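You operate a simulated robot arm through the tools that you are given. There is no shell and no other tool.

You are at the controls of a simulated robot arm. One attempt, no reset.

TASK
Make room on the top of the grey cabinet for the blue regulator. At the end: the orange switch block is on the top of the short bench; the blue regulator stands where the silver regulator stood; the silver regulator from the top of the grey cabinet is on the top of the short bench; the grey brush holder from the top of the grey cabinet is on the black air box; whatever was shut is shut again. Leave all else as you found it, and nothing knocked over.

It is judged by the outcome, as a careful person would: the job done as asked, and still so three seconds after it is handed in. It fails if anything else is knocked over, pushed out of place, dropped, spilled or broken.

THE ROBOT
A 7-joint arm with a two-finger parallel gripper, fixed in place. Base frame: the origin is at the foot of the arm, x ahead of it, y to its left, z up. Units: m, degrees, N and s.
With the tool pointing down near the work surface it reaches from about 0.22 to 0.58 m from the base axis. Its first joint turns from -66.0 to 66.0 degrees. Payload 2.5 kg.
The TCP is the grasp point between the finger pads, 0.023 m short of the fingertips. In the tool frame z runs along the fingers and y along their closing line. Largest opening 0.094 m; finger width 0.038, thickness 0.01; the body of the gripper, 0.054 by 0.096 m, starts 0.039 m behind the TCP.
Orientation is that of the tool frame in the base frame, as [roll, pitch, yaw] about the fixed x, y, z axes, in that order (R = Rz(yaw) Ry(pitch) Rx(roll)). With the fingers straight down and closing along the base's y, the tool's x points along the base's -x, its y along +y and its z along -z.

THE INTERFACE
- The arm moves only by the tool apply_moves. Its argument "series" is a list of rows, each a list of 7 numbers: the shift along the tool's x, y, z in m, then the turn, a rotation vector about the tool's x, y, z in degrees, then the gripper command, from -1 (shut) to 1 (fully open), values between in proportion. In form: [[dx, dy, dz, rx, ry, rz, hand], ...]. A call has 1 to 20 rows; each row is the pose to reach, as a shift and turn from the pose commanded when the call began, along the tool's axes at that moment. Each row takes 0.2 s and may step no farther than 0.05 m and 8.6 degrees from the row before; otherwise, or with a gripper value out of range, the whole call is refused. Where a pose cannot be reached the arm comes as near as it can. A force on the tool above 40 N (or 10 N above the force at the start of the call, whichever is more), or a blocked arm, ends the call early, and 0.2 s more pass. The fingers move at their own pace (about 0.108 m/s each) and stop on an object; they squeeze with about 22 N. The grip force told is the motor's: it shows also when the fingers shut on nothing. Time passes only in rows, and 0.2 s behind the last, so rows that repeat a pose let the fingers close. The reply holds the time, the measured pose of the TCP, the force on the tool along the base axes, the opening and the grip force, in the units named above and with some noise, with the torque about the TCP (base axes, N m) and any sound that the robot's microphone picked up.
- Cameras (640 x 400 px; columns grow to the right, rows downward): "scene" is fixed at [0.0658, -0.4054, 0.5166]; the picture's right is [1.00, 0.05, 0.00], its down [0.04, -0.80, -0.60] and it looks along [-0.03, 0.60, -0.80] (base axes); focal length 214 px, centre (320, 200). "wrist" rides on the gripper at [0.086, 0.016, -0.074] in the tool frame; the picture's right is [-0.18, 0.98, 0.00], its down [-0.58, -0.11, -0.81] and it looks along [-0.79, -0.15, 0.59] (tool axes); focal length 243 px, centre (320, 200). There is no depth. A picture from a camera that has moved, and an enlarged one, comes with that camera's place and axes in the base frame and with its lens.
- camera(camera): a new picture of that camera. The clock stands still meanwhile.
- inspect(camera, box): a new picture of the part [left, top, right, bottom] of that camera's present view, enlarged. The clock stands still meanwhile.
- finish_job(): hands the job in; it is judged then, once.

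Nothing tells you positions but the pictures and the camera data. Unless the task says otherwise, let go and move clear before handing in.

The tools are called after ">>>" by a JSON object that holds its "method" and its "body". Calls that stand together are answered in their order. apply_moves: Moves the arm, as the interface text tells. Its arguments: {"type":"object","properties":{"series":{"type":"array"}},"required":["series"]} The other tools are called the same way: camera (camera) takes a picture; inspect (camera, box) takes an enlarged picture of a part of a camera's view; finish_job () hands the job in.

At the start:

```text
time: 0.0
position: [0.401, -0.0018, 0.326]
tool_rot: [-180.0, 0.0, 180.0]
ft_force: [0.1, 0.1, 0.1]
ft_torque: [-0.01, 0.02, 0.0]
grip_width: 0.0939
grip_force: 0.0
```

scene: 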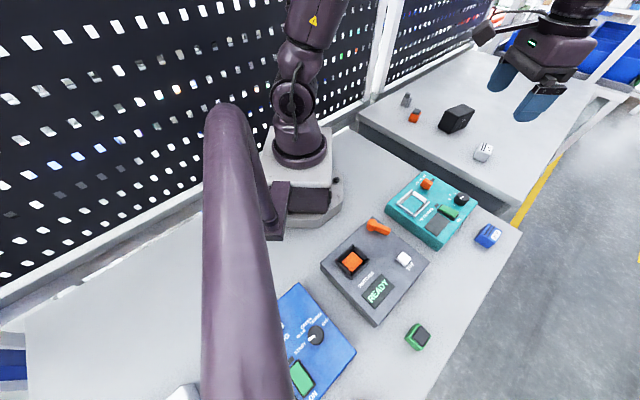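
wrist: 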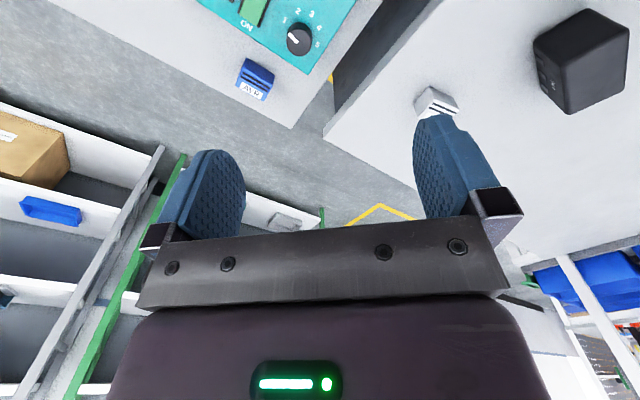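

I see a bench with coloured control panels (blue, grey, teal), small blocks and a second surface beyond with a black box, and I can't yet identify the cabinet or the short bench. I'll look closer before moving.

>>> {"method": "inspect", "body": {"camera": "scene", "box": [340, 60, 540, 185]}}

>>> {"method": "inspect", "body": {"camera": "scene", "box": [260, 150, 540, 325]}}

>>> {"method": "inspect", "body": {"camera": "scene", "box": [140, 250, 460, 400]}}

>>> {"method": "inspect", "body": {"camera": "wrist", "box": [180, 0, 640, 200]}}

```text
3.20 times, centred on (440, 122) of scene
camera zoom: at [0.0658, -0.4054, 0.5166], right [1.0, 0.05, 0.0], down [0.04, -0.8, -0.6], along [-0.03, 0.6, -0.8], focal length 686 px, centre (-64, 448)
```

zoom: 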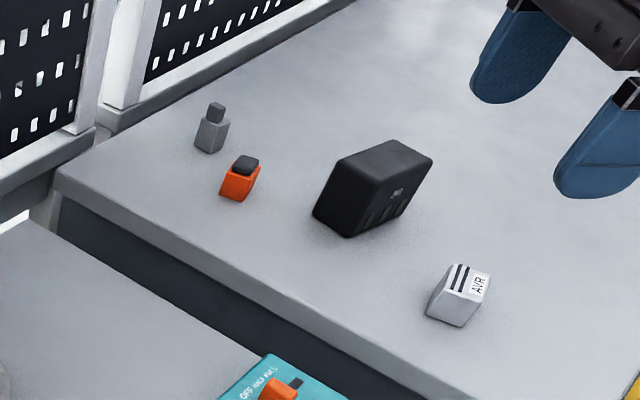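

```text
2.29 times, centred on (400, 238) of scene
camera zoom: at [0.0658, -0.4054, 0.5166], right [1.0, 0.05, 0.0], down [0.04, -0.8, -0.6], along [-0.03, 0.6, -0.8], focal length 490 px, centre (137, 114)
```

zoom: 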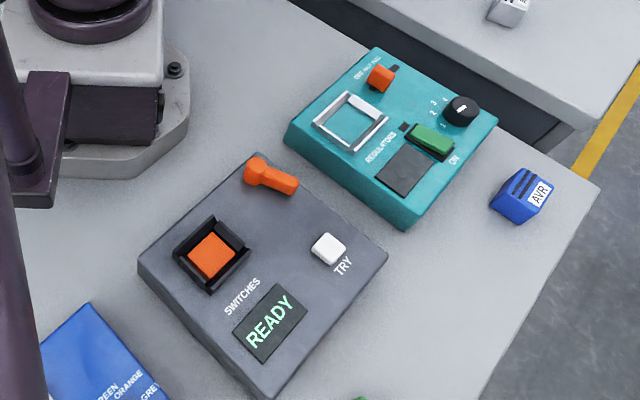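

```text
2.00 times, centred on (300, 325) of scene
camera zoom: at [0.0658, -0.4054, 0.5166], right [1.0, 0.05, 0.0], down [0.04, -0.8, -0.6], along [-0.03, 0.6, -0.8], focal length 429 px, centre (360, -50)
```

zoom: 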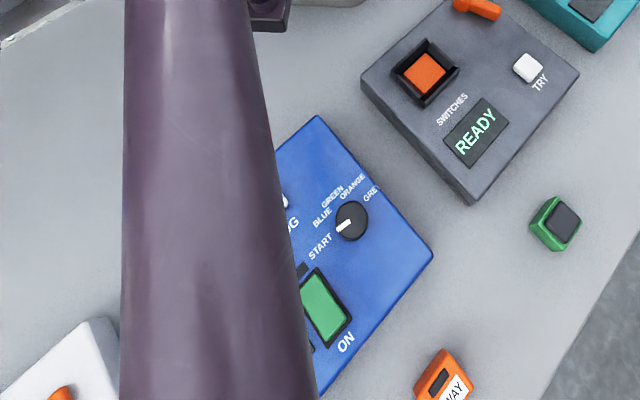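

```text
1.39 times, centred on (410, 100) of wrist
camera zoom: at [0.3147, 0.015, 0.4004], right [0.18, 0.98, 0.0], down [0.58, -0.11, 0.81], along [0.79, -0.15, -0.59], focal length 338 px, centre (195, 339)
```

zoom: 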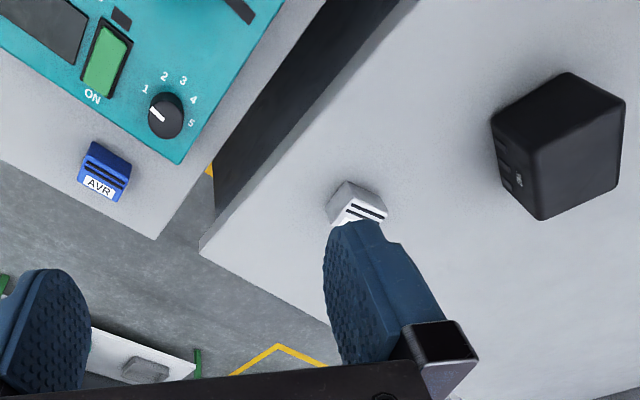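

The far surface holds a grey block, an orange block, a black box and a silver AVR; the near bench holds the panels and a blue AVR. I need a wider look to find the short bench and other items.

>>> {"method": "inspect", "body": {"camera": "scene", "box": [0, 250, 640, 650]}}

>>> {"method": "inspect", "body": {"camera": "scene", "box": [340, 300, 640, 400]}}

>>> {"method": "inspect", "body": {"camera": "wrist", "box": [0, 0, 320, 200]}}

>>> {"method": "inspect", "body": {"camera": "scene", "box": [380, 0, 640, 160]}}

```text
refused: 650 is not a number from 0 to 400
```

```text
2.13 times, centred on (490, 350) of scene
camera zoom: at [0.0658, -0.4054, 0.5166], right [1.0, 0.05, 0.0], down [0.04, -0.8, -0.6], along [-0.03, 0.6, -0.8], focal length 458 px, centre (-43, -120)
```

zoom: 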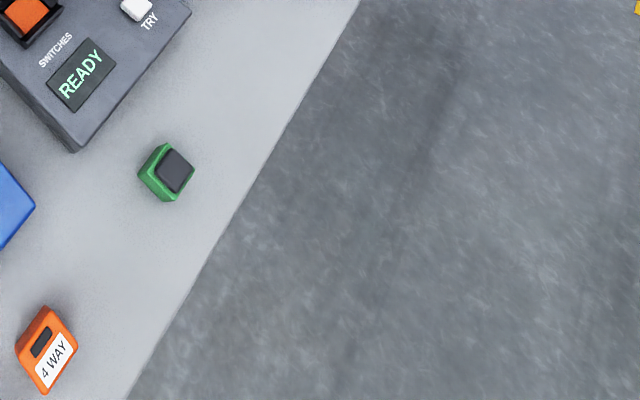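

```text
2.00 times, centred on (160, 100) of wrist
camera zoom: at [0.3147, 0.015, 0.4004], right [0.18, 0.98, 0.0], down [0.58, -0.11, 0.81], along [0.79, -0.15, -0.59], focal length 485 px, centre (640, 400)
```

zoom: 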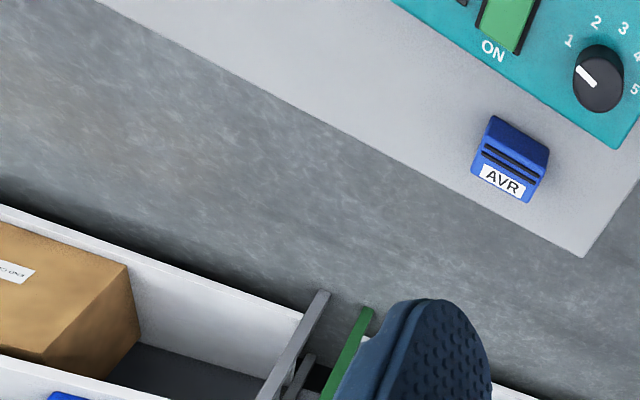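

```text
2.46 times, centred on (510, 80) of scene
camera zoom: at [0.0658, -0.4054, 0.5166], right [1.0, 0.05, 0.0], down [0.04, -0.8, -0.6], along [-0.03, 0.6, -0.8], focal length 528 px, centre (-148, 495)
```

zoom: 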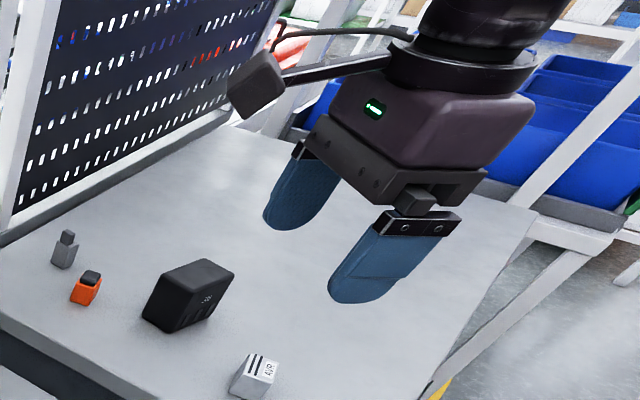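

The near bench sits at about z≈0 with the blue AVR near (0.49, -0.12). The far surface is slightly higher, with the silver AVR near (0.56, 0.15). I'll turn the wrist to look around to the right, staying high.

>>> {"method": "apply_moves", "body": {"series": [[0, 0, 0, 0, 0, 8.5, 1], [0, 0, 0, 0, 0, 17, 1], [0, 0, 0, 0, 0, 25.5, 1], [0, 0, 0, 0, 0, 34, 1], [0, 0, 0, 0, 0, 42.5, 1], [0, 0, 0, 0, 0, 51, 1], [0, 0, 0, 0, 0, 59.5, 1], [0, 0, 0, 0, 0, 68, 1]]}}

>>> {"method": "camera", "body": {"camera": "wrist"}}

>>> {"method": "camera", "body": {"camera": "scene"}}

```text
time: 1.8
position: [0.4007, -0.0008, 0.3266]
tool_rot: [-179.9, 0.1, 111.8]
ft_force: [0.2, 0.1, -0.6]
ft_torque: [0.0, -0.02, -0.01]
grip_width: 0.0939
grip_force: 0.0
```

```text
taken
camera wrist: at [0.384, 0.0854, 0.4006], right [0.98, 0.19, 0.0], down [0.11, -0.58, 0.81], along [0.16, -0.79, -0.59], focal length 243 px, centre (320, 200)
```

wrist: 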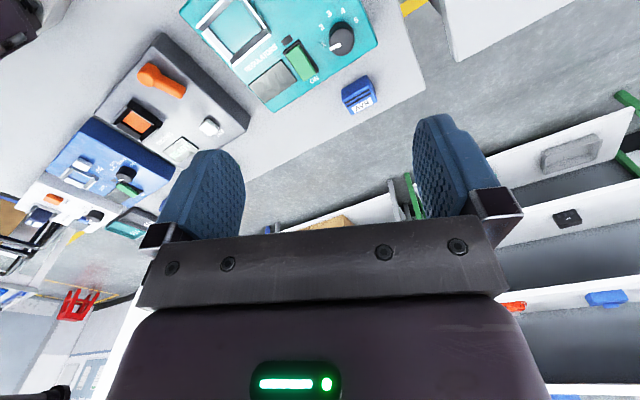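

```text
taken
```

scene: 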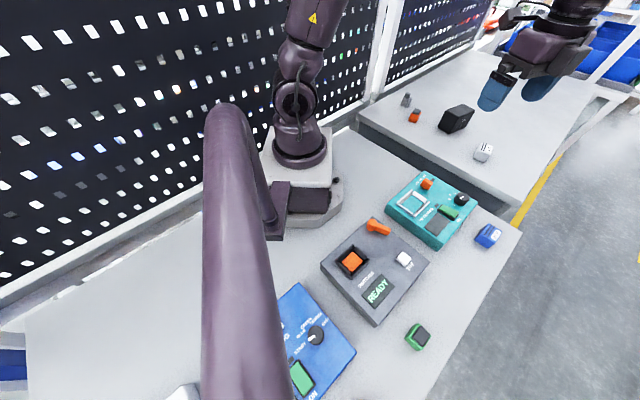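

I see a row of panels running to the right along the near bench. I'll enlarge this view to identify items.

>>> {"method": "inspect", "body": {"camera": "wrist", "box": [0, 100, 240, 250]}}

>>> {"method": "inspect", "body": {"camera": "wrist", "box": [0, 230, 180, 400]}}

>>> {"method": "inspect", "body": {"camera": "wrist", "box": [80, 0, 400, 200]}}

>>> {"method": "inspect", "body": {"camera": "wrist", "box": [400, 0, 640, 150]}}

```text
2.67 times, centred on (120, 175) of wrist
camera zoom: at [0.384, 0.0854, 0.4006], right [0.98, 0.19, 0.0], down [0.11, -0.58, 0.81], along [0.16, -0.79, -0.59], focal length 647 px, centre (853, 267)
```

zoom: 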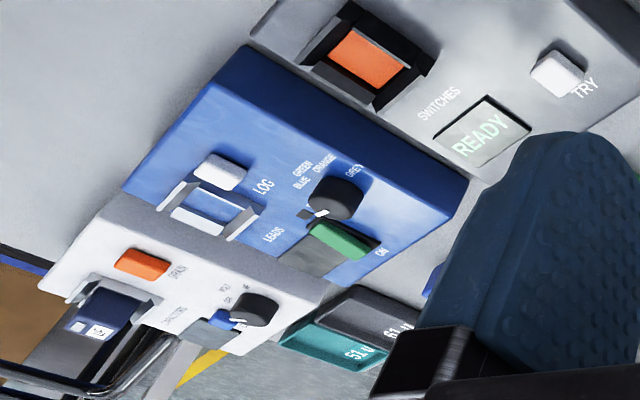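

```text
2.35 times, centred on (90, 315) of wrist
camera zoom: at [0.384, 0.0854, 0.4006], right [0.98, 0.19, 0.0], down [0.11, -0.58, 0.81], along [0.16, -0.79, -0.59], focal length 571 px, centre (861, -71)
```

zoom: 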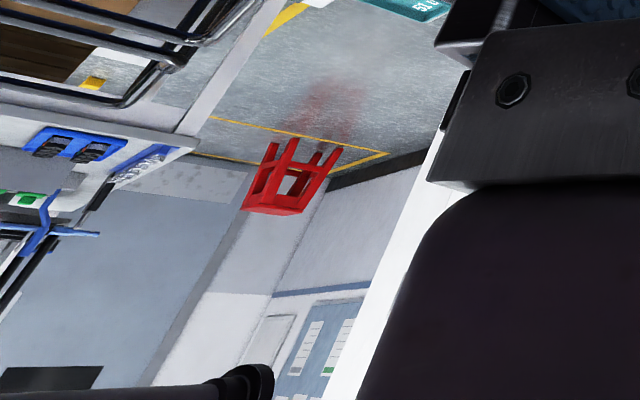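

```text
2.00 times, centred on (240, 100) of wrist
camera zoom: at [0.384, 0.0854, 0.4006], right [0.98, 0.19, 0.0], down [0.11, -0.58, 0.81], along [0.16, -0.79, -0.59], focal length 485 px, centre (480, 400)
```

zoom: 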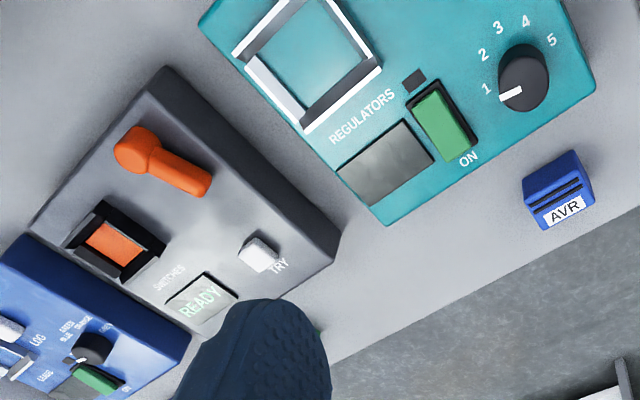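

```text
2.67 times, centred on (520, 75) of wrist
camera zoom: at [0.384, 0.0854, 0.4006], right [0.98, 0.19, 0.0], down [0.11, -0.58, 0.81], along [0.16, -0.79, -0.59], focal length 647 px, centre (-213, 533)
```

zoom: 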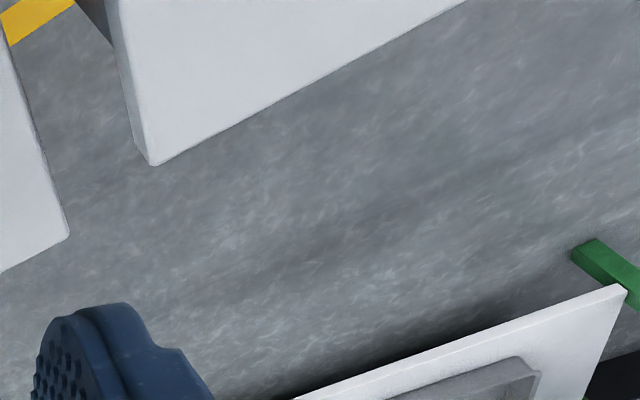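

The near bench carries test boxes (REGULATORS, SWITCHES, LEADS, CAPACITORS) and loose parts. I'll move the arm to the right at height to see the far end of that bench.

>>> {"method": "apply_moves", "body": {"series": [[-0.046, -0.0186, 0, 0, 0, 0, 1], [-0.092, -0.0372, 0, 0, 0, 0, 1], [-0.138, -0.0558, 0, 0, 0, 0, 1], [-0.184, -0.0744, 0, 0, 0, 0, 1], [-0.23, -0.093, 0, 0, 0, 0, 1]]}}

>>> {"method": "camera", "body": {"camera": "wrist"}}

>>> {"method": "camera", "body": {"camera": "scene"}}

```text
time: 3.0
position: [0.4003, -0.2486, 0.3244]
tool_rot: [-180.0, 0.1, 112.0]
ft_force: [0.3, -0.2, -0.7]
ft_torque: [0.01, 0.0, -0.02]
grip_width: 0.094
grip_force: 0.0
```

```text
taken
camera wrist: at [0.3841, -0.1614, 0.3994], right [0.98, 0.2, 0.0], down [0.12, -0.58, 0.81], along [0.16, -0.79, -0.59], focal length 243 px, centre (320, 200)
```

wrist: 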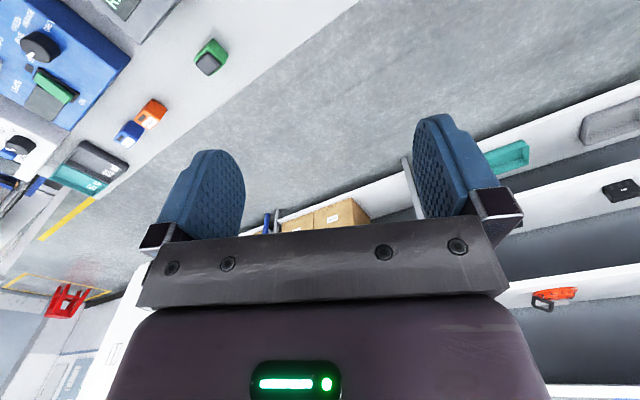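

```text
taken
```

scene: 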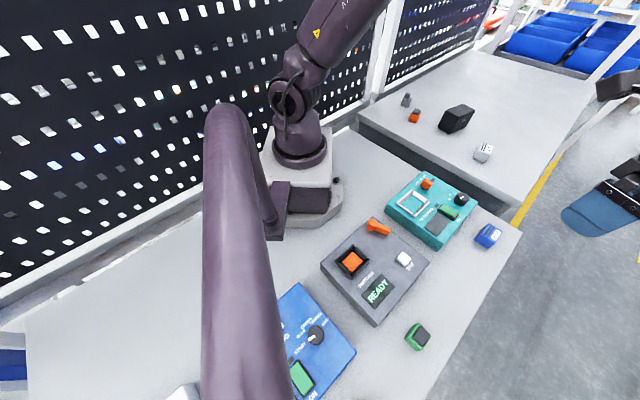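

The right end of the near bench shows more items (orange 4 WAY with a blue one beside it, two meters or capacitors). I'll enlarge this and turn further to see the near side.

>>> {"method": "inspect", "body": {"camera": "wrist", "box": [0, 20, 240, 170]}}

>>> {"method": "apply_moves", "body": {"series": [[0, 0, 0, 0, 0, 8.5, 1], [0, 0, 0, 0, 0, 17, 1], [0, 0, 0, 0, 0, 25.5, 1], [0, 0, 0, 0, 0, 34, 1], [0, 0, 0, 0, 0, 42.5, 1], [0, 0, 0, 0, 0, 51, 1]]}}

>>> {"method": "camera", "body": {"camera": "wrist"}}

```text
2.67 times, centred on (120, 95) of wrist
camera zoom: at [0.3841, -0.1614, 0.3994], right [0.98, 0.2, 0.0], down [0.12, -0.58, 0.81], along [0.16, -0.79, -0.59], focal length 647 px, centre (853, 480)
```

zoom: 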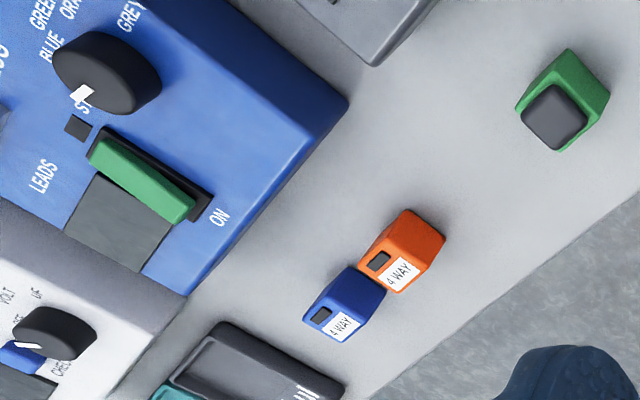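

```text
time: 4.4
position: [0.4, -0.2487, 0.326]
tool_rot: [180.0, -0.1, 60.9]
ft_force: [0.0, 1.0, 0.1]
ft_torque: [0.03, 0.0, -0.05]
grip_width: 0.094
grip_force: 0.0
```

```text
taken
camera wrist: at [0.4574, -0.1812, 0.401], right [0.77, -0.64, 0.0], down [-0.38, -0.45, 0.81], along [-0.52, -0.62, -0.59], focal length 243 px, centre (320, 200)
```

wrist: 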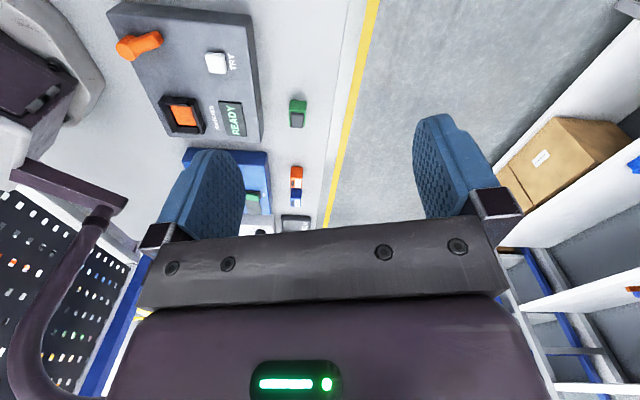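

Loose parts on the near bench: a green block with a dark cap, orange and blue "4 WAY" blocks, and a blue AVR. I'll enlarge this view for more of the bench, then swing around to see the far surface properly.

>>> {"method": "inspect", "body": {"camera": "wrist", "box": [180, 80, 380, 240]}}

>>> {"method": "inspect", "body": {"camera": "wrist", "box": [480, 80, 640, 400]}}

>>> {"method": "apply_moves", "body": {"series": [[0, 0, 0, 0, 0, -8.5, 1], [0, 0, 0, 0, 0, -17, 1], [0, 0, 0, 0, 0, -25.5, 1], [0, 0, 0, 0, 0, -34, 1], [0, 0, 0, 0, 0, -42.5, 1], [0, 0, 0, 0, 0, -51, 1], [0, 0, 0, 0, 0, -59.5, 1], [0, 0, 0, 0, 0, -68, 1], [0, 0, 0, 0, 0, -76.5, 1], [0, 0, 0, 0, 0, -85, 1], [0, 0, 0, 0, 0, -93.5, 1], [0, 0, 0, 0, 0, -102, 1], [0, 0, 0, 0, 0, -110.5, 1], [0, 0, 0, 0, 0, -119, 1], [0, 0, 0, 0, 0, -127.5, 1], [0, 0, 0, 0, 0, -136, 1], [0, 0, 0, 0, 0, -144.5, 1], [0, 0, 0, 0, 0, -153, 1]]}}

>>> {"method": "camera", "body": {"camera": "wrist"}}

```text
2.50 times, centred on (280, 160) of wrist
camera zoom: at [0.4574, -0.1812, 0.401], right [0.77, -0.64, 0.0], down [-0.38, -0.45, 0.81], along [-0.52, -0.62, -0.59], focal length 606 px, centre (420, 300)
```

zoom: 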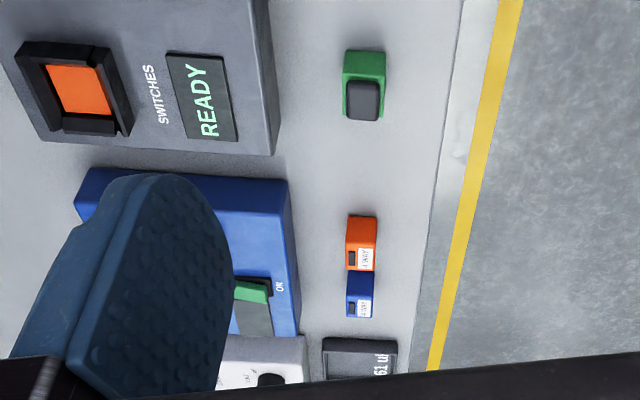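

```text
1.25 times, centred on (560, 240) of wrist
camera zoom: at [0.4574, -0.1812, 0.401], right [0.77, -0.64, 0.0], down [-0.38, -0.45, 0.81], along [-0.52, -0.62, -0.59], focal length 303 px, centre (20, 150)
```

zoom: 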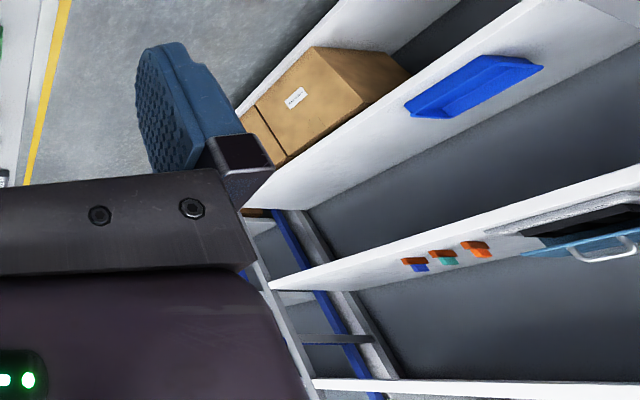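

```text
time: 8.2
position: [0.3998, -0.2499, 0.3263]
tool_rot: [-179.9, 0.0, -145.8]
ft_force: [0.5, 0.2, -0.2]
ft_torque: [0.01, -0.02, 0.01]
grip_width: 0.0939
grip_force: 0.1
```

```text
taken
camera wrist: at [0.3206, -0.2844, 0.4011], right [-0.4, 0.92, 0.0], down [0.54, 0.24, 0.81], along [0.74, 0.32, -0.59], focal length 243 px, centre (320, 200)
```

wrist: 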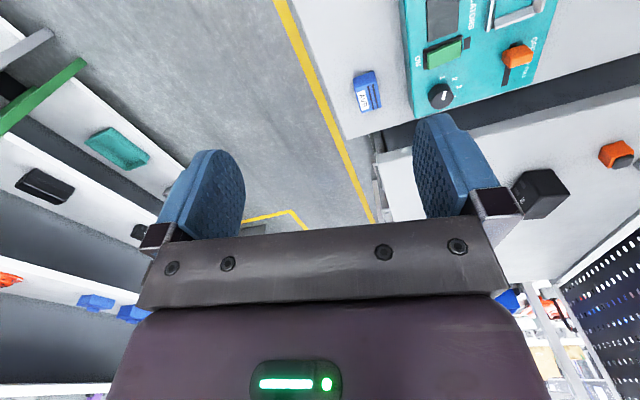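

The far surface's front side is now partly visible. I'll enlarge it to see whether it is the cabinet.

>>> {"method": "inspect", "body": {"camera": "wrist", "box": [340, 100, 500, 220]}}

>>> {"method": "inspect", "body": {"camera": "wrist", "box": [440, 60, 640, 240]}}

>>> {"method": "inspect", "body": {"camera": "wrist", "box": [480, 240, 640, 400]}}

```text
3.33 times, centred on (420, 160) of wrist
camera zoom: at [0.3206, -0.2844, 0.4011], right [-0.4, 0.92, 0.0], down [0.54, 0.24, 0.81], along [0.74, 0.32, -0.59], focal length 809 px, centre (-13, 333)
```

zoom: 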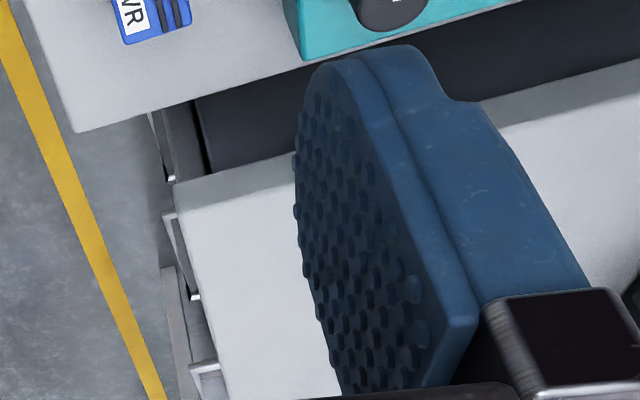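

```text
2.22 times, centred on (540, 150) of wrist
camera zoom: at [0.3206, -0.2844, 0.4011], right [-0.4, 0.92, 0.0], down [0.54, 0.24, 0.81], along [0.74, 0.32, -0.59], focal length 539 px, centre (-169, 311)
```

zoom: 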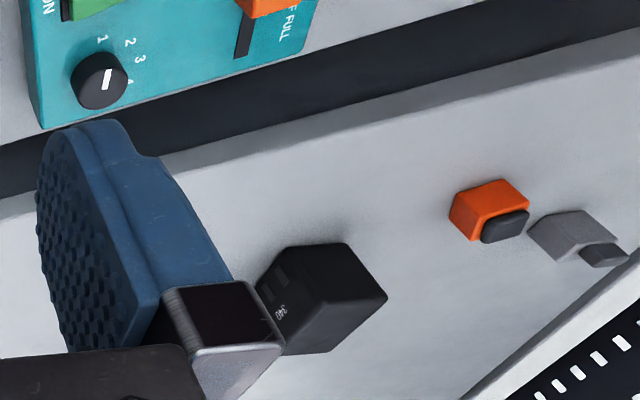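

```text
2.50 times, centred on (560, 320) of wrist
camera zoom: at [0.3206, -0.2844, 0.4011], right [-0.4, 0.92, 0.0], down [0.54, 0.24, 0.81], along [0.74, 0.32, -0.59], focal length 606 px, centre (-280, -100)
```

zoom: 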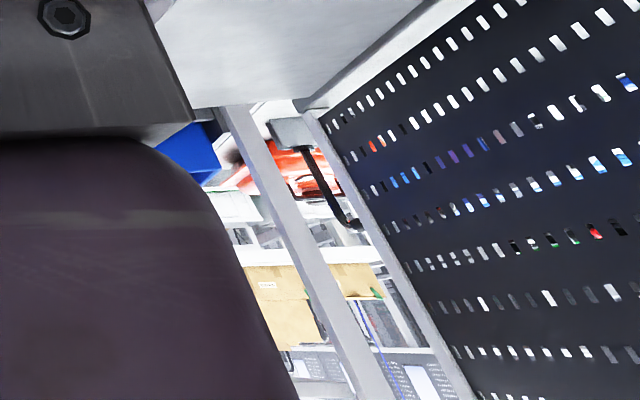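

The far surface has drawer pulls on its front, so I take it as the grey cabinet. The bench the robot stands on is then the short bench. The dark-capped orange block is the switch block, the grey stepped piece is the brush holder and the black box is the air box. I'll move over to look at the cabinet top closely.

>>> {"method": "apply_moves", "body": {"series": [[-0.0177, 0.0418, 0, 0, 0, 0, 1], [-0.0353, 0.0836, 0, 0, 0, 0, 1], [-0.053, 0.1253, 0, 0, 0, 0, 1], [-0.0707, 0.167, 0, 0, 0, 0, 1], [-0.0883, 0.209, 0, 0, 0, 0, 1], [-0.106, 0.2507, 0, 0, 0, 0, 1], [-0.1237, 0.2924, 0, 0, 0, 0, 1], [-0.1413, 0.3342, 0, 0, 0, 0, 1], [-0.159, 0.376, 0, 0, 0, 0, 1]]}}

>>> {"method": "camera", "body": {"camera": "wrist"}}

>>> {"method": "camera", "body": {"camera": "scene"}}

```text
time: 10.2
position: [0.3186, 0.1525, 0.3268]
tool_rot: [180.0, 0.0, -146.0]
ft_force: [0.0, -0.2, 0.1]
ft_torque: [0.03, 0.0, 0.0]
grip_width: 0.0941
grip_force: 0.1
```

```text
taken
camera wrist: at [0.2385, 0.1179, 0.4019], right [-0.4, 0.92, 0.0], down [0.54, 0.23, 0.81], along [0.74, 0.32, -0.59], focal length 243 px, centre (320, 200)
```

wrist: 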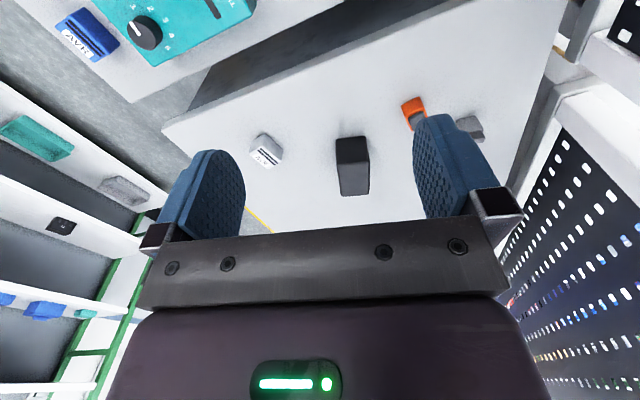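

```text
taken
```

scene: 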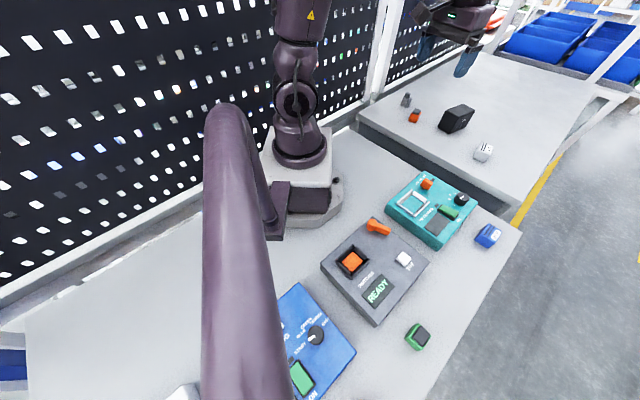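

Good view of the cabinet top: silver AVR, black air box, orange switch block and grey brush holder. I'll enlarge it for precise localisation.

>>> {"method": "inspect", "body": {"camera": "wrist", "box": [230, 120, 390, 220]}}

>>> {"method": "inspect", "body": {"camera": "wrist", "box": [370, 70, 530, 170]}}

>>> {"method": "inspect", "body": {"camera": "scene", "box": [390, 80, 510, 170]}}

```text
4.00 times, centred on (310, 170) of wrist
camera zoom: at [0.2385, 0.1179, 0.4019], right [-0.4, 0.92, 0.0], down [0.54, 0.23, 0.81], along [0.74, 0.32, -0.59], focal length 970 px, centre (360, 320)
```

zoom: 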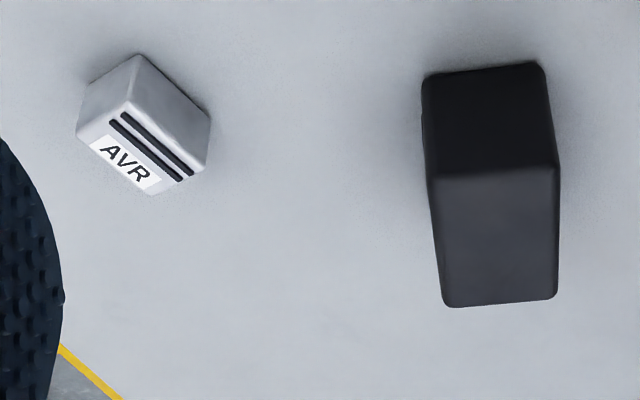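

```text
4.00 times, centred on (450, 120) of wrist
camera zoom: at [0.2385, 0.1179, 0.4019], right [-0.4, 0.92, 0.0], down [0.54, 0.23, 0.81], along [0.74, 0.32, -0.59], focal length 970 px, centre (-200, 520)
```

zoom: 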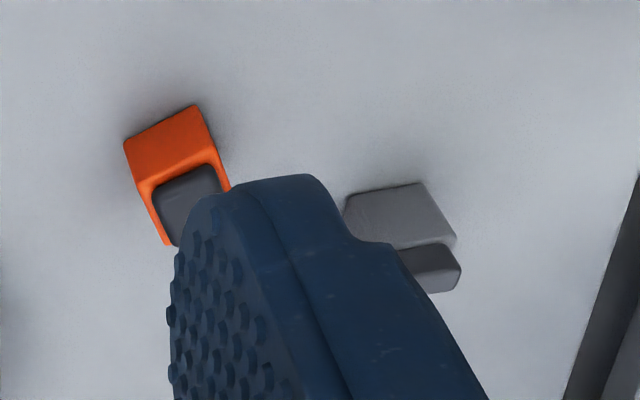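

```text
4.44 times, centred on (450, 125) of scene
camera zoom: at [0.0658, -0.4054, 0.5166], right [1.0, 0.05, 0.0], down [0.04, -0.8, -0.6], along [-0.03, 0.6, -0.8], focal length 953 px, centre (-258, 533)
```

zoom: 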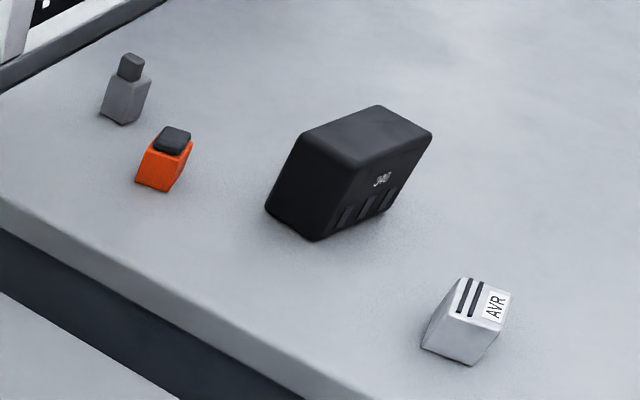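

Estimates: silver AVR near (0.56, 0.15), air box near (0.52, 0.31) about 6 cm tall, orange switch near (0.39, 0.35), brush holder near (0.38, 0.45), cabinet top at z≈0.05. I'll move above the silver regulator, aligned with it, for a close look.

>>> {"method": "apply_moves", "body": {"series": [[-0.017, -0.015, 0.011, 0, 0, 7.9, 1], [-0.034, -0.03, 0.022, 0, 0, 15.8, 1], [-0.051, -0.045, 0.033, 0, 0, 23.6, 1], [-0.0685, -0.06, 0.044, 0, 0, 31.5, 1], [-0.086, -0.075, 0.055, 0, 0, 39.4, 1], [-0.103, -0.09, 0.066, 0, 0, 47.2, 1], [-0.12, -0.105, 0.077, 0, 0, 55.1, 1], [-0.137, -0.119, 0.087, 0, 0, 63, 1]]}}

>>> {"method": "camera", "body": {"camera": "wrist"}}

>>> {"method": "camera", "body": {"camera": "scene"}}

```text
time: 12.0
position: [0.5028, 0.1259, 0.2391]
tool_rot: [180.0, 0.0, 151.0]
ft_force: [-0.6, 0.8, 0.1]
ft_torque: [-0.02, 0.01, 0.02]
grip_width: 0.0939
grip_force: 0.1
```

```text
taken
camera wrist: at [0.4352, 0.1834, 0.314], right [0.64, 0.77, 0.0], down [0.45, -0.38, 0.81], along [0.62, -0.52, -0.59], focal length 243 px, centre (320, 200)
```

wrist: 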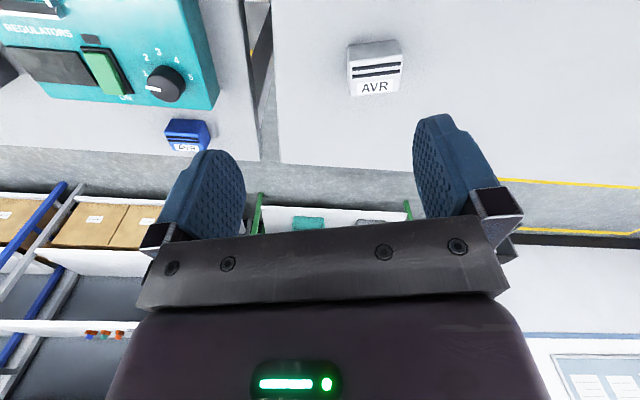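

```text
taken
```

scene: 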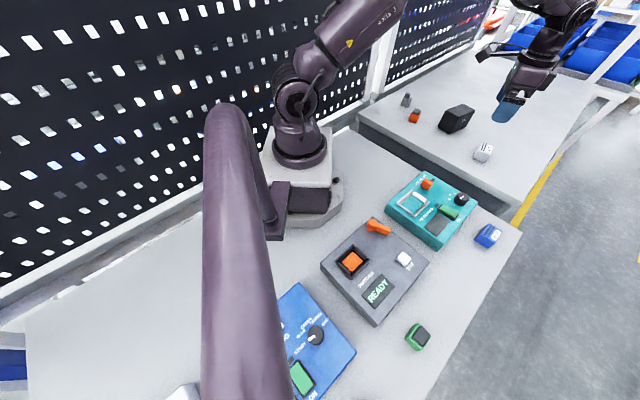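

The silver AVR is seen ahead, slightly to the right of the gripper's centre line. I'll enlarge it to measure its position and angle.

>>> {"method": "inspect", "body": {"camera": "wrist", "box": [310, 20, 438, 100]}}

>>> {"method": "inspect", "body": {"camera": "scene", "box": [450, 130, 514, 170]}}

```text
5.00 times, centred on (374, 60) of wrist
camera zoom: at [0.4352, 0.1834, 0.314], right [0.64, 0.77, 0.0], down [0.45, -0.38, 0.81], along [0.62, -0.52, -0.59], focal length 1213 px, centre (50, 900)
```

zoom: 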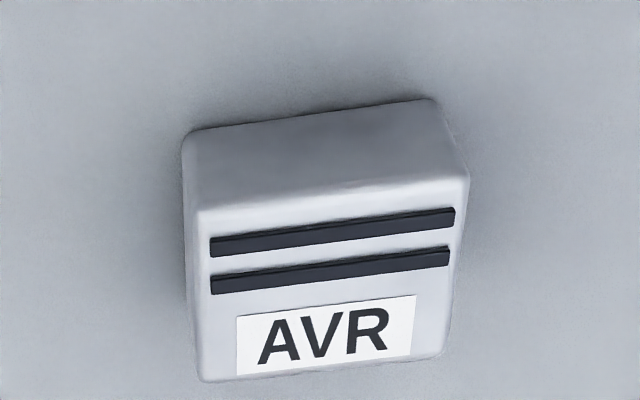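

```text
10.00 times, centred on (482, 150) of scene
camera zoom: at [0.0658, -0.4054, 0.5166], right [1.0, 0.05, 0.0], down [0.04, -0.8, -0.6], along [-0.03, 0.6, -0.8], focal length 2145 px, centre (-1300, 700)
```

zoom: 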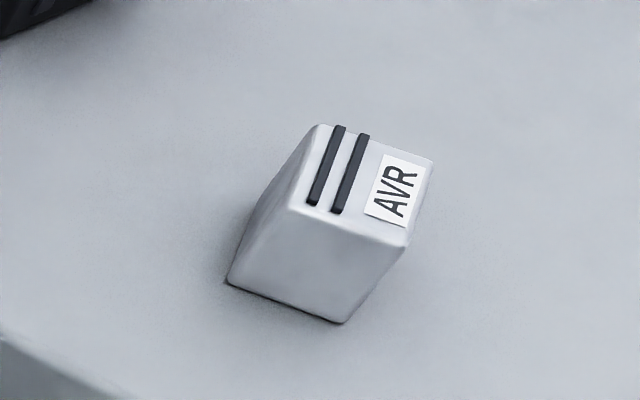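

Silver AVR: centre about (0.562, 0.149), footprint 0.047 × 0.032, height 0.032, top at z≈0.079, with its text running along 57.5°. I'll move above it with the fingers aligned to its long axis and check again.

>>> {"method": "apply_moves", "body": {"series": [[-0.0135, 0.0161, 0.03, 0, 0, 1.2, 1], [-0.027, 0.0323, 0.06, 0, 0, 2.4, 1], [-0.0406, 0.0484, 0.089, 0, 0, 3.5, 1], [-0.0406, 0.0484, 0.089, 0, 0, 3.5, 1]]}}

>>> {"method": "camera", "body": {"camera": "wrist"}}

>>> {"method": "inspect", "body": {"camera": "scene", "box": [420, 80, 580, 180]}}

```text
time: 13.0
position: [0.5599, 0.1495, 0.1503]
tool_rot: [-179.9, -0.1, 147.5]
ft_force: [0.2, 0.2, 0.0]
ft_torque: [0.01, 0.03, -0.01]
grip_width: 0.0941
grip_force: 0.2
```

```text
taken
camera wrist: at [0.4968, 0.2104, 0.2248], right [0.68, 0.73, 0.0], down [0.43, -0.4, 0.81], along [0.59, -0.55, -0.59], focal length 243 px, centre (320, 200)
```

wrist: 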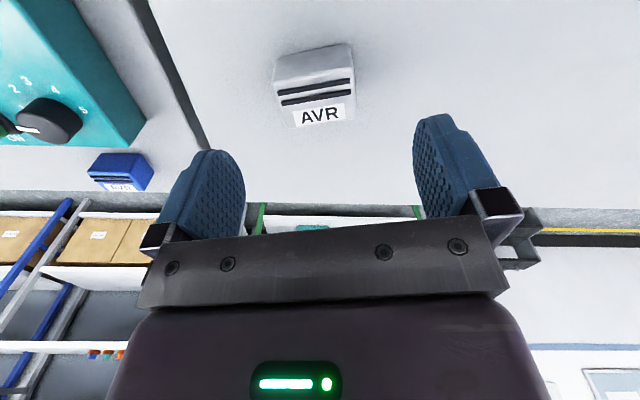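

```text
4.00 times, centred on (500, 130) of scene
camera zoom: at [0.0658, -0.4054, 0.5166], right [1.0, 0.05, 0.0], down [0.04, -0.8, -0.6], along [-0.03, 0.6, -0.8], focal length 858 px, centre (-400, 480)
```

zoom: 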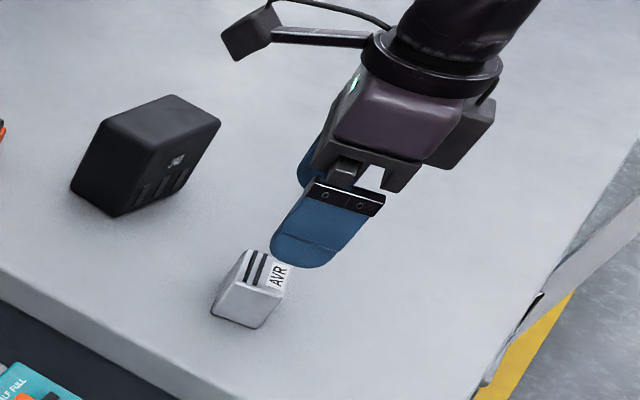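

The gripper is almost centred over the silver AVR. I'll enlarge it for a fine check.

>>> {"method": "inspect", "body": {"camera": "wrist", "box": [256, 40, 384, 140]}}

```text
4.00 times, centred on (320, 90) of wrist
camera zoom: at [0.4968, 0.2104, 0.2248], right [0.68, 0.73, 0.0], down [0.43, -0.4, 0.81], along [0.59, -0.55, -0.59], focal length 970 px, centre (320, 640)
```

zoom: 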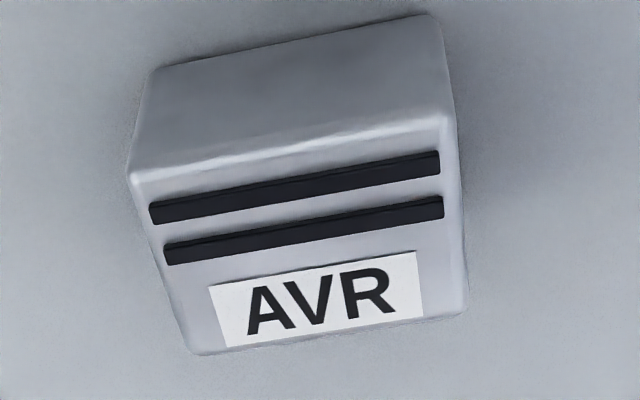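

The two views agree: centre (0.560, 0.149), cabinet top z≈0.050, regulator top z≈0.083. The gripper is centred, so I'll descend to z≈0.079 with the fingers open and then check.

>>> {"method": "apply_moves", "body": {"series": [[0, 0, 0.02, 0, 0, 0, 1], [0, 0, 0.04, 0, 0, 0, 1], [0, 0, 0.055, 0, 0, 0, 1], [0, 0, 0.065, 0, 0, 0, 1], [0, 0, 0.071, 0, 0, 0, 1], [0, 0, 0.071, 0, 0, 0, 1]]}}

>>> {"method": "camera", "body": {"camera": "wrist"}}

>>> {"method": "inspect", "body": {"camera": "scene", "box": [420, 80, 580, 180]}}

```text
time: 14.4
position: [0.56, 0.1508, 0.0793]
tool_rot: [179.9, 0.0, 147.5]
ft_force: [-0.7, 0.5, 0.0]
ft_torque: [0.03, -0.02, -0.03]
grip_width: 0.0941
grip_force: 0.1
```

```text
taken
camera wrist: at [0.4962, 0.2119, 0.1534], right [0.68, 0.73, 0.0], down [0.43, -0.4, 0.81], along [0.59, -0.55, -0.59], focal length 243 px, centre (320, 200)
```

wrist: 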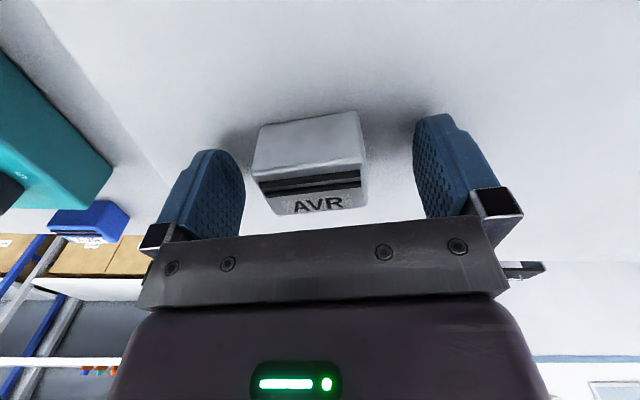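

```text
4.00 times, centred on (500, 130) of scene
camera zoom: at [0.0658, -0.4054, 0.5166], right [1.0, 0.05, 0.0], down [0.04, -0.8, -0.6], along [-0.03, 0.6, -0.8], focal length 858 px, centre (-400, 480)
```

zoom: 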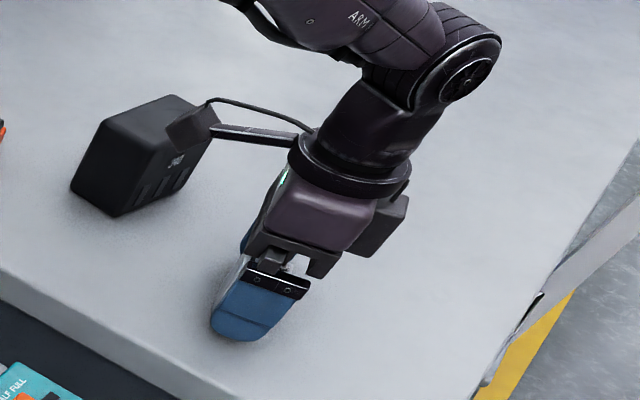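

The fingers straddle the regulator cleanly, so I'll close on it.

>>> {"method": "apply_moves", "body": {"series": [[0, 0, 0, 0, 0, 0, 0.3], [0, 0, 0, 0, 0, 0, -0.2], [0, 0, 0, 0, 0, 0, -1], [0, 0, 0, 0, 0, 0, -1], [0, 0, 0, 0, 0, 0, -1]]}}

>>> {"method": "camera", "body": {"camera": "wrist"}}

```text
time: 15.6
position: [0.5601, 0.1513, 0.08]
tool_rot: [179.9, -0.1, 147.5]
ft_force: [1.3, 0.8, 0.5]
ft_torque: [-0.02, 0.02, 0.0]
grip_width: 0.0497
grip_force: 22.2
```

```text
taken
camera wrist: at [0.4962, 0.2119, 0.1536], right [0.68, 0.73, 0.0], down [0.43, -0.4, 0.81], along [0.59, -0.55, -0.59], focal length 243 px, centre (320, 200)
```

wrist: 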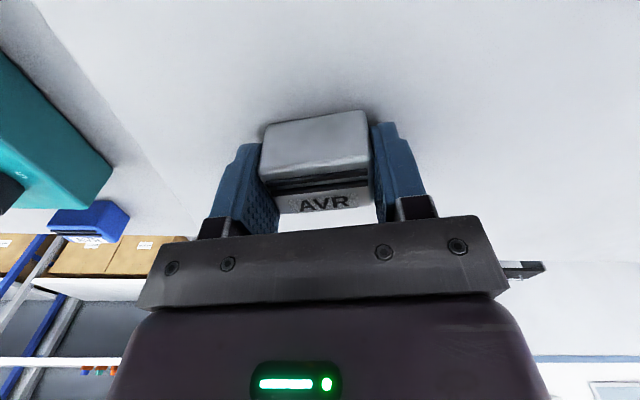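

The grip holds at 0.05 m width with 22 N. I'll lift and carry it high over to the open strip of the short bench, in front of the SWITCHES box.

>>> {"method": "apply_moves", "body": {"series": [[0, 0, -0.015, 0, 0, 0, -1], [0, 0, -0.045, 0, 0, 0, -1], [0, 0, -0.08, 0, 0, 0, -1], [0, 0, -0.12, 0, 0, 0, -1], [-0.0061, -0.0366, -0.13, 0, 0, 1.2, -1], [-0.0122, -0.0731, -0.13, 0, 0, 2.5, -1], [-0.0183, -0.1097, -0.13, 0, 0, 3.7, -1], [-0.0244, -0.1462, -0.13, 0, 0, 5, -1], [-0.0305, -0.1828, -0.13, 0, 0, 6.2, -1], [-0.0365, -0.2193, -0.13, 0, 0, 7.5, -1], [-0.0426, -0.2559, -0.13, 0, 0, 8.7, -1], [-0.0487, -0.2924, -0.13, 0, 0, 10, -1], [-0.0548, -0.329, -0.13, 0, 0, 11.2, -1], [-0.0609, -0.3655, -0.13, 0, 0, 12.5, -1], [-0.0609, -0.3655, -0.13, 0, 0, 12.5, -1]]}}

>>> {"method": "camera", "body": {"camera": "wrist"}}

>>> {"method": "camera", "body": {"camera": "scene"}}

```text
time: 18.8
position: [0.4162, -0.1892, 0.2096]
tool_rot: [-180.0, 0.0, 135.1]
ft_force: [0.3, 0.4, -0.7]
ft_torque: [-0.03, 0.0, 0.0]
grip_width: 0.0498
grip_force: 21.9
```

```text
taken
camera wrist: at [0.3677, -0.1165, 0.2846], right [0.83, 0.56, 0.0], down [0.33, -0.49, 0.81], along [0.46, -0.67, -0.59], focal length 243 px, centre (320, 200)
```

wrist: 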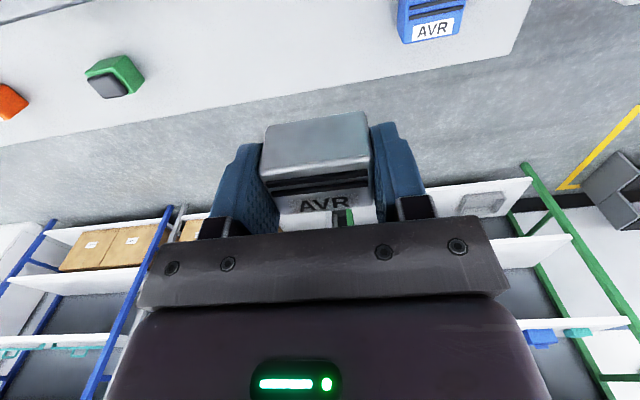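

```text
taken
```

scene: 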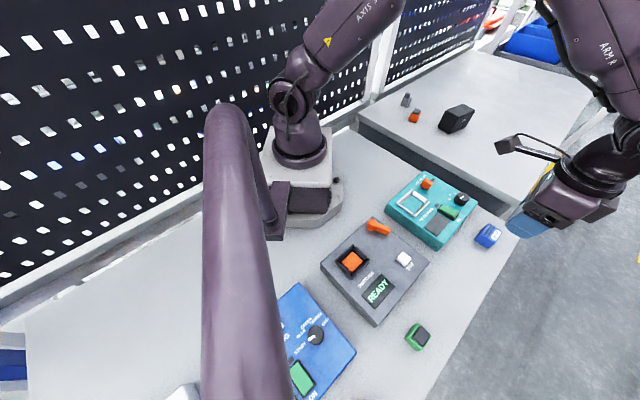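

I'm over the open strip with the silver regulator held. The bench front edge runs at 45°, about 7 cm ahead of the spot. I'll check the blue regulator and bench height before lowering.

>>> {"method": "inspect", "body": {"camera": "wrist", "box": [380, 0, 508, 80]}}

>>> {"method": "inspect", "body": {"camera": "wrist", "box": [60, 40, 188, 120]}}

>>> {"method": "inspect", "body": {"camera": "scene", "box": [400, 210, 528, 290]}}

```text
5.00 times, centred on (444, 40) of wrist
camera zoom: at [0.3677, -0.1165, 0.2846], right [0.83, 0.56, 0.0], down [0.33, -0.49, 0.81], along [0.46, -0.67, -0.59], focal length 1213 px, centre (-300, 1000)
```

zoom: 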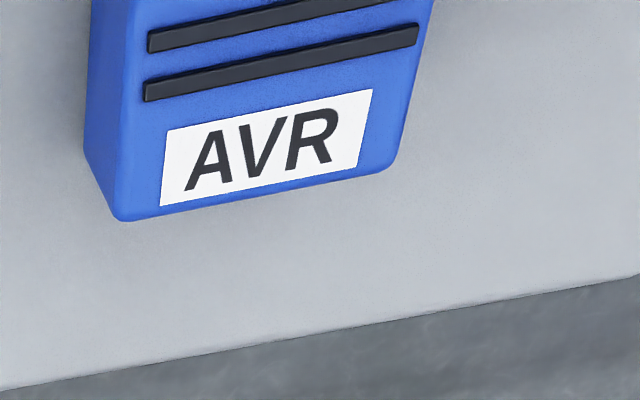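

```text
5.00 times, centred on (124, 80) of wrist
camera zoom: at [0.3677, -0.1165, 0.2846], right [0.83, 0.56, 0.0], down [0.33, -0.49, 0.81], along [0.46, -0.67, -0.59], focal length 1213 px, centre (1300, 800)
```

zoom: 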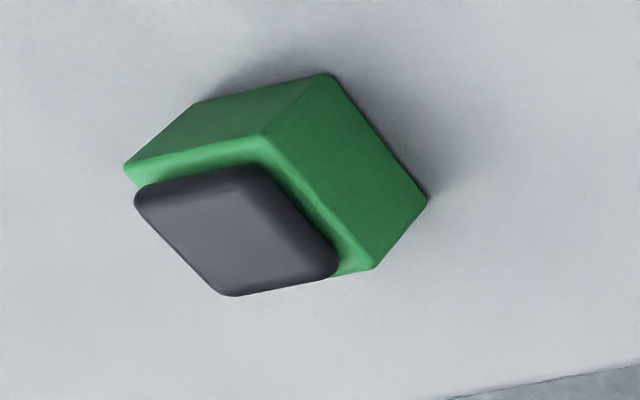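

```text
5.00 times, centred on (464, 250) of scene
camera zoom: at [0.0658, -0.4054, 0.5166], right [1.0, 0.05, 0.0], down [0.04, -0.8, -0.6], along [-0.03, 0.6, -0.8], focal length 1072 px, centre (-400, -50)
```

zoom: 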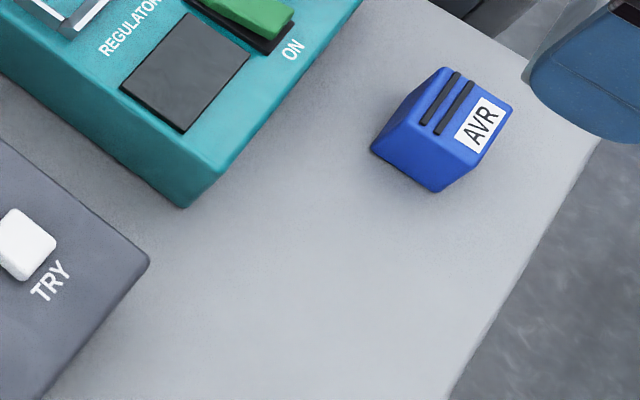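

The bench top works out at z≈0 and the teal box is about 4 cm tall and clear of the spot. I'll lower the silver regulator until its base is just above the bench.

>>> {"method": "apply_moves", "body": {"series": [[0, 0, 0.03, 0, 0, 0, -1], [0, 0, 0.065, 0, 0, 0, -1], [0, 0, 0.1, 0, 0, 0, -1], [0, 0, 0.13, 0, 0, 0, -1], [0, 0, 0.155, 0, 0, 0, -1], [0, 0, 0.168, 0, 0, 0, -1], [0, 0, 0.175, 0, 0, 0, -1], [0, 0, 0.175, 0, 0, 0, -1]]}}

>>> {"method": "inspect", "body": {"camera": "scene", "box": [400, 210, 528, 290]}}

>>> {"method": "camera", "body": {"camera": "wrist"}}

```text
time: 20.6
position: [0.4142, -0.1895, 0.0351]
tool_rot: [180.0, 0.1, 135.0]
ft_force: [0.1, -0.1, -0.9]
ft_torque: [0.01, 0.03, 0.02]
grip_width: 0.0492
grip_force: 22.4
```

```text
5.00 times, centred on (464, 250) of scene
camera zoom: at [0.0658, -0.4054, 0.5166], right [1.0, 0.05, 0.0], down [0.04, -0.8, -0.6], along [-0.03, 0.6, -0.8], focal length 1072 px, centre (-400, -50)
```

zoom: 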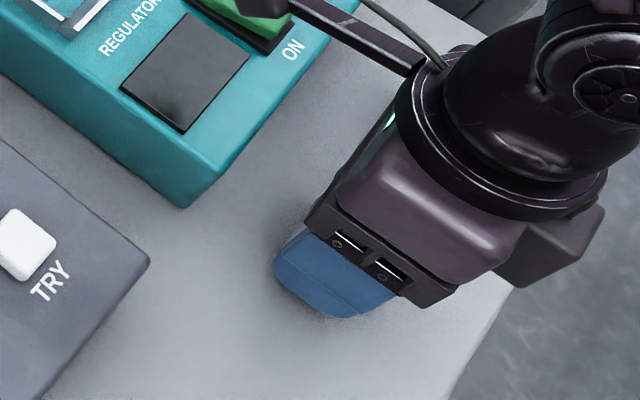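

```text
taken
camera wrist: at [0.3665, -0.1166, 0.1087], right [0.83, 0.56, 0.0], down [0.33, -0.49, 0.81], along [0.46, -0.67, -0.59], focal length 243 px, centre (320, 200)
```

wrist: 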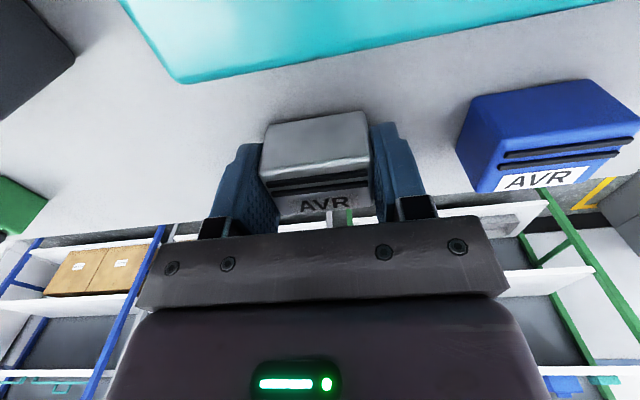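

It is hovering a few mm above the bench, and the blue regulator is clear to the right. I'll ease it down and watch the force.

>>> {"method": "apply_moves", "body": {"series": [[0, 0, 0.002, 0, 0, 0, -1], [0, 0, 0.0035, 0, 0, 0, -1], [0, 0, 0.0035, 0, 0, 0, -1]]}}

```text
time: 21.4
position: [0.4152, -0.1902, 0.0307]
tool_rot: [180.0, 0.1, 135.0]
ft_force: [1.0, 0.1, 0.0]
ft_torque: [-0.01, -0.01, 0.0]
grip_width: 0.0495
grip_force: 21.8
```

No contact yet, so I'll continue down in 1 mm steps.

>>> {"method": "apply_moves", "body": {"series": [[0, 0, 0.001, 0, 0, 0, -1], [0, 0, 0.001, 0, 0, 0, -1]]}}

>>> {"method": "apply_moves", "body": {"series": [[0, 0, 0.001, 0, 0, 0, -1], [0, 0, 0.001, 0, 0, 0, -1]]}}

```text
time: 22.0
position: [0.4152, -0.1901, 0.0296]
tool_rot: [-180.0, -0.1, 135.0]
ft_force: [0.4, -0.3, -0.7]
ft_torque: [-0.02, 0.01, 0.0]
grip_width: 0.0497
grip_force: 22.1
```

```text
time: 22.6
position: [0.4157, -0.1892, 0.0283]
tool_rot: [180.0, 0.1, 134.9]
ft_force: [-2.3, 1.1, 2.9]
ft_torque: [-0.07, 0.1, -0.03]
grip_width: 0.0494
grip_force: 21.7
```

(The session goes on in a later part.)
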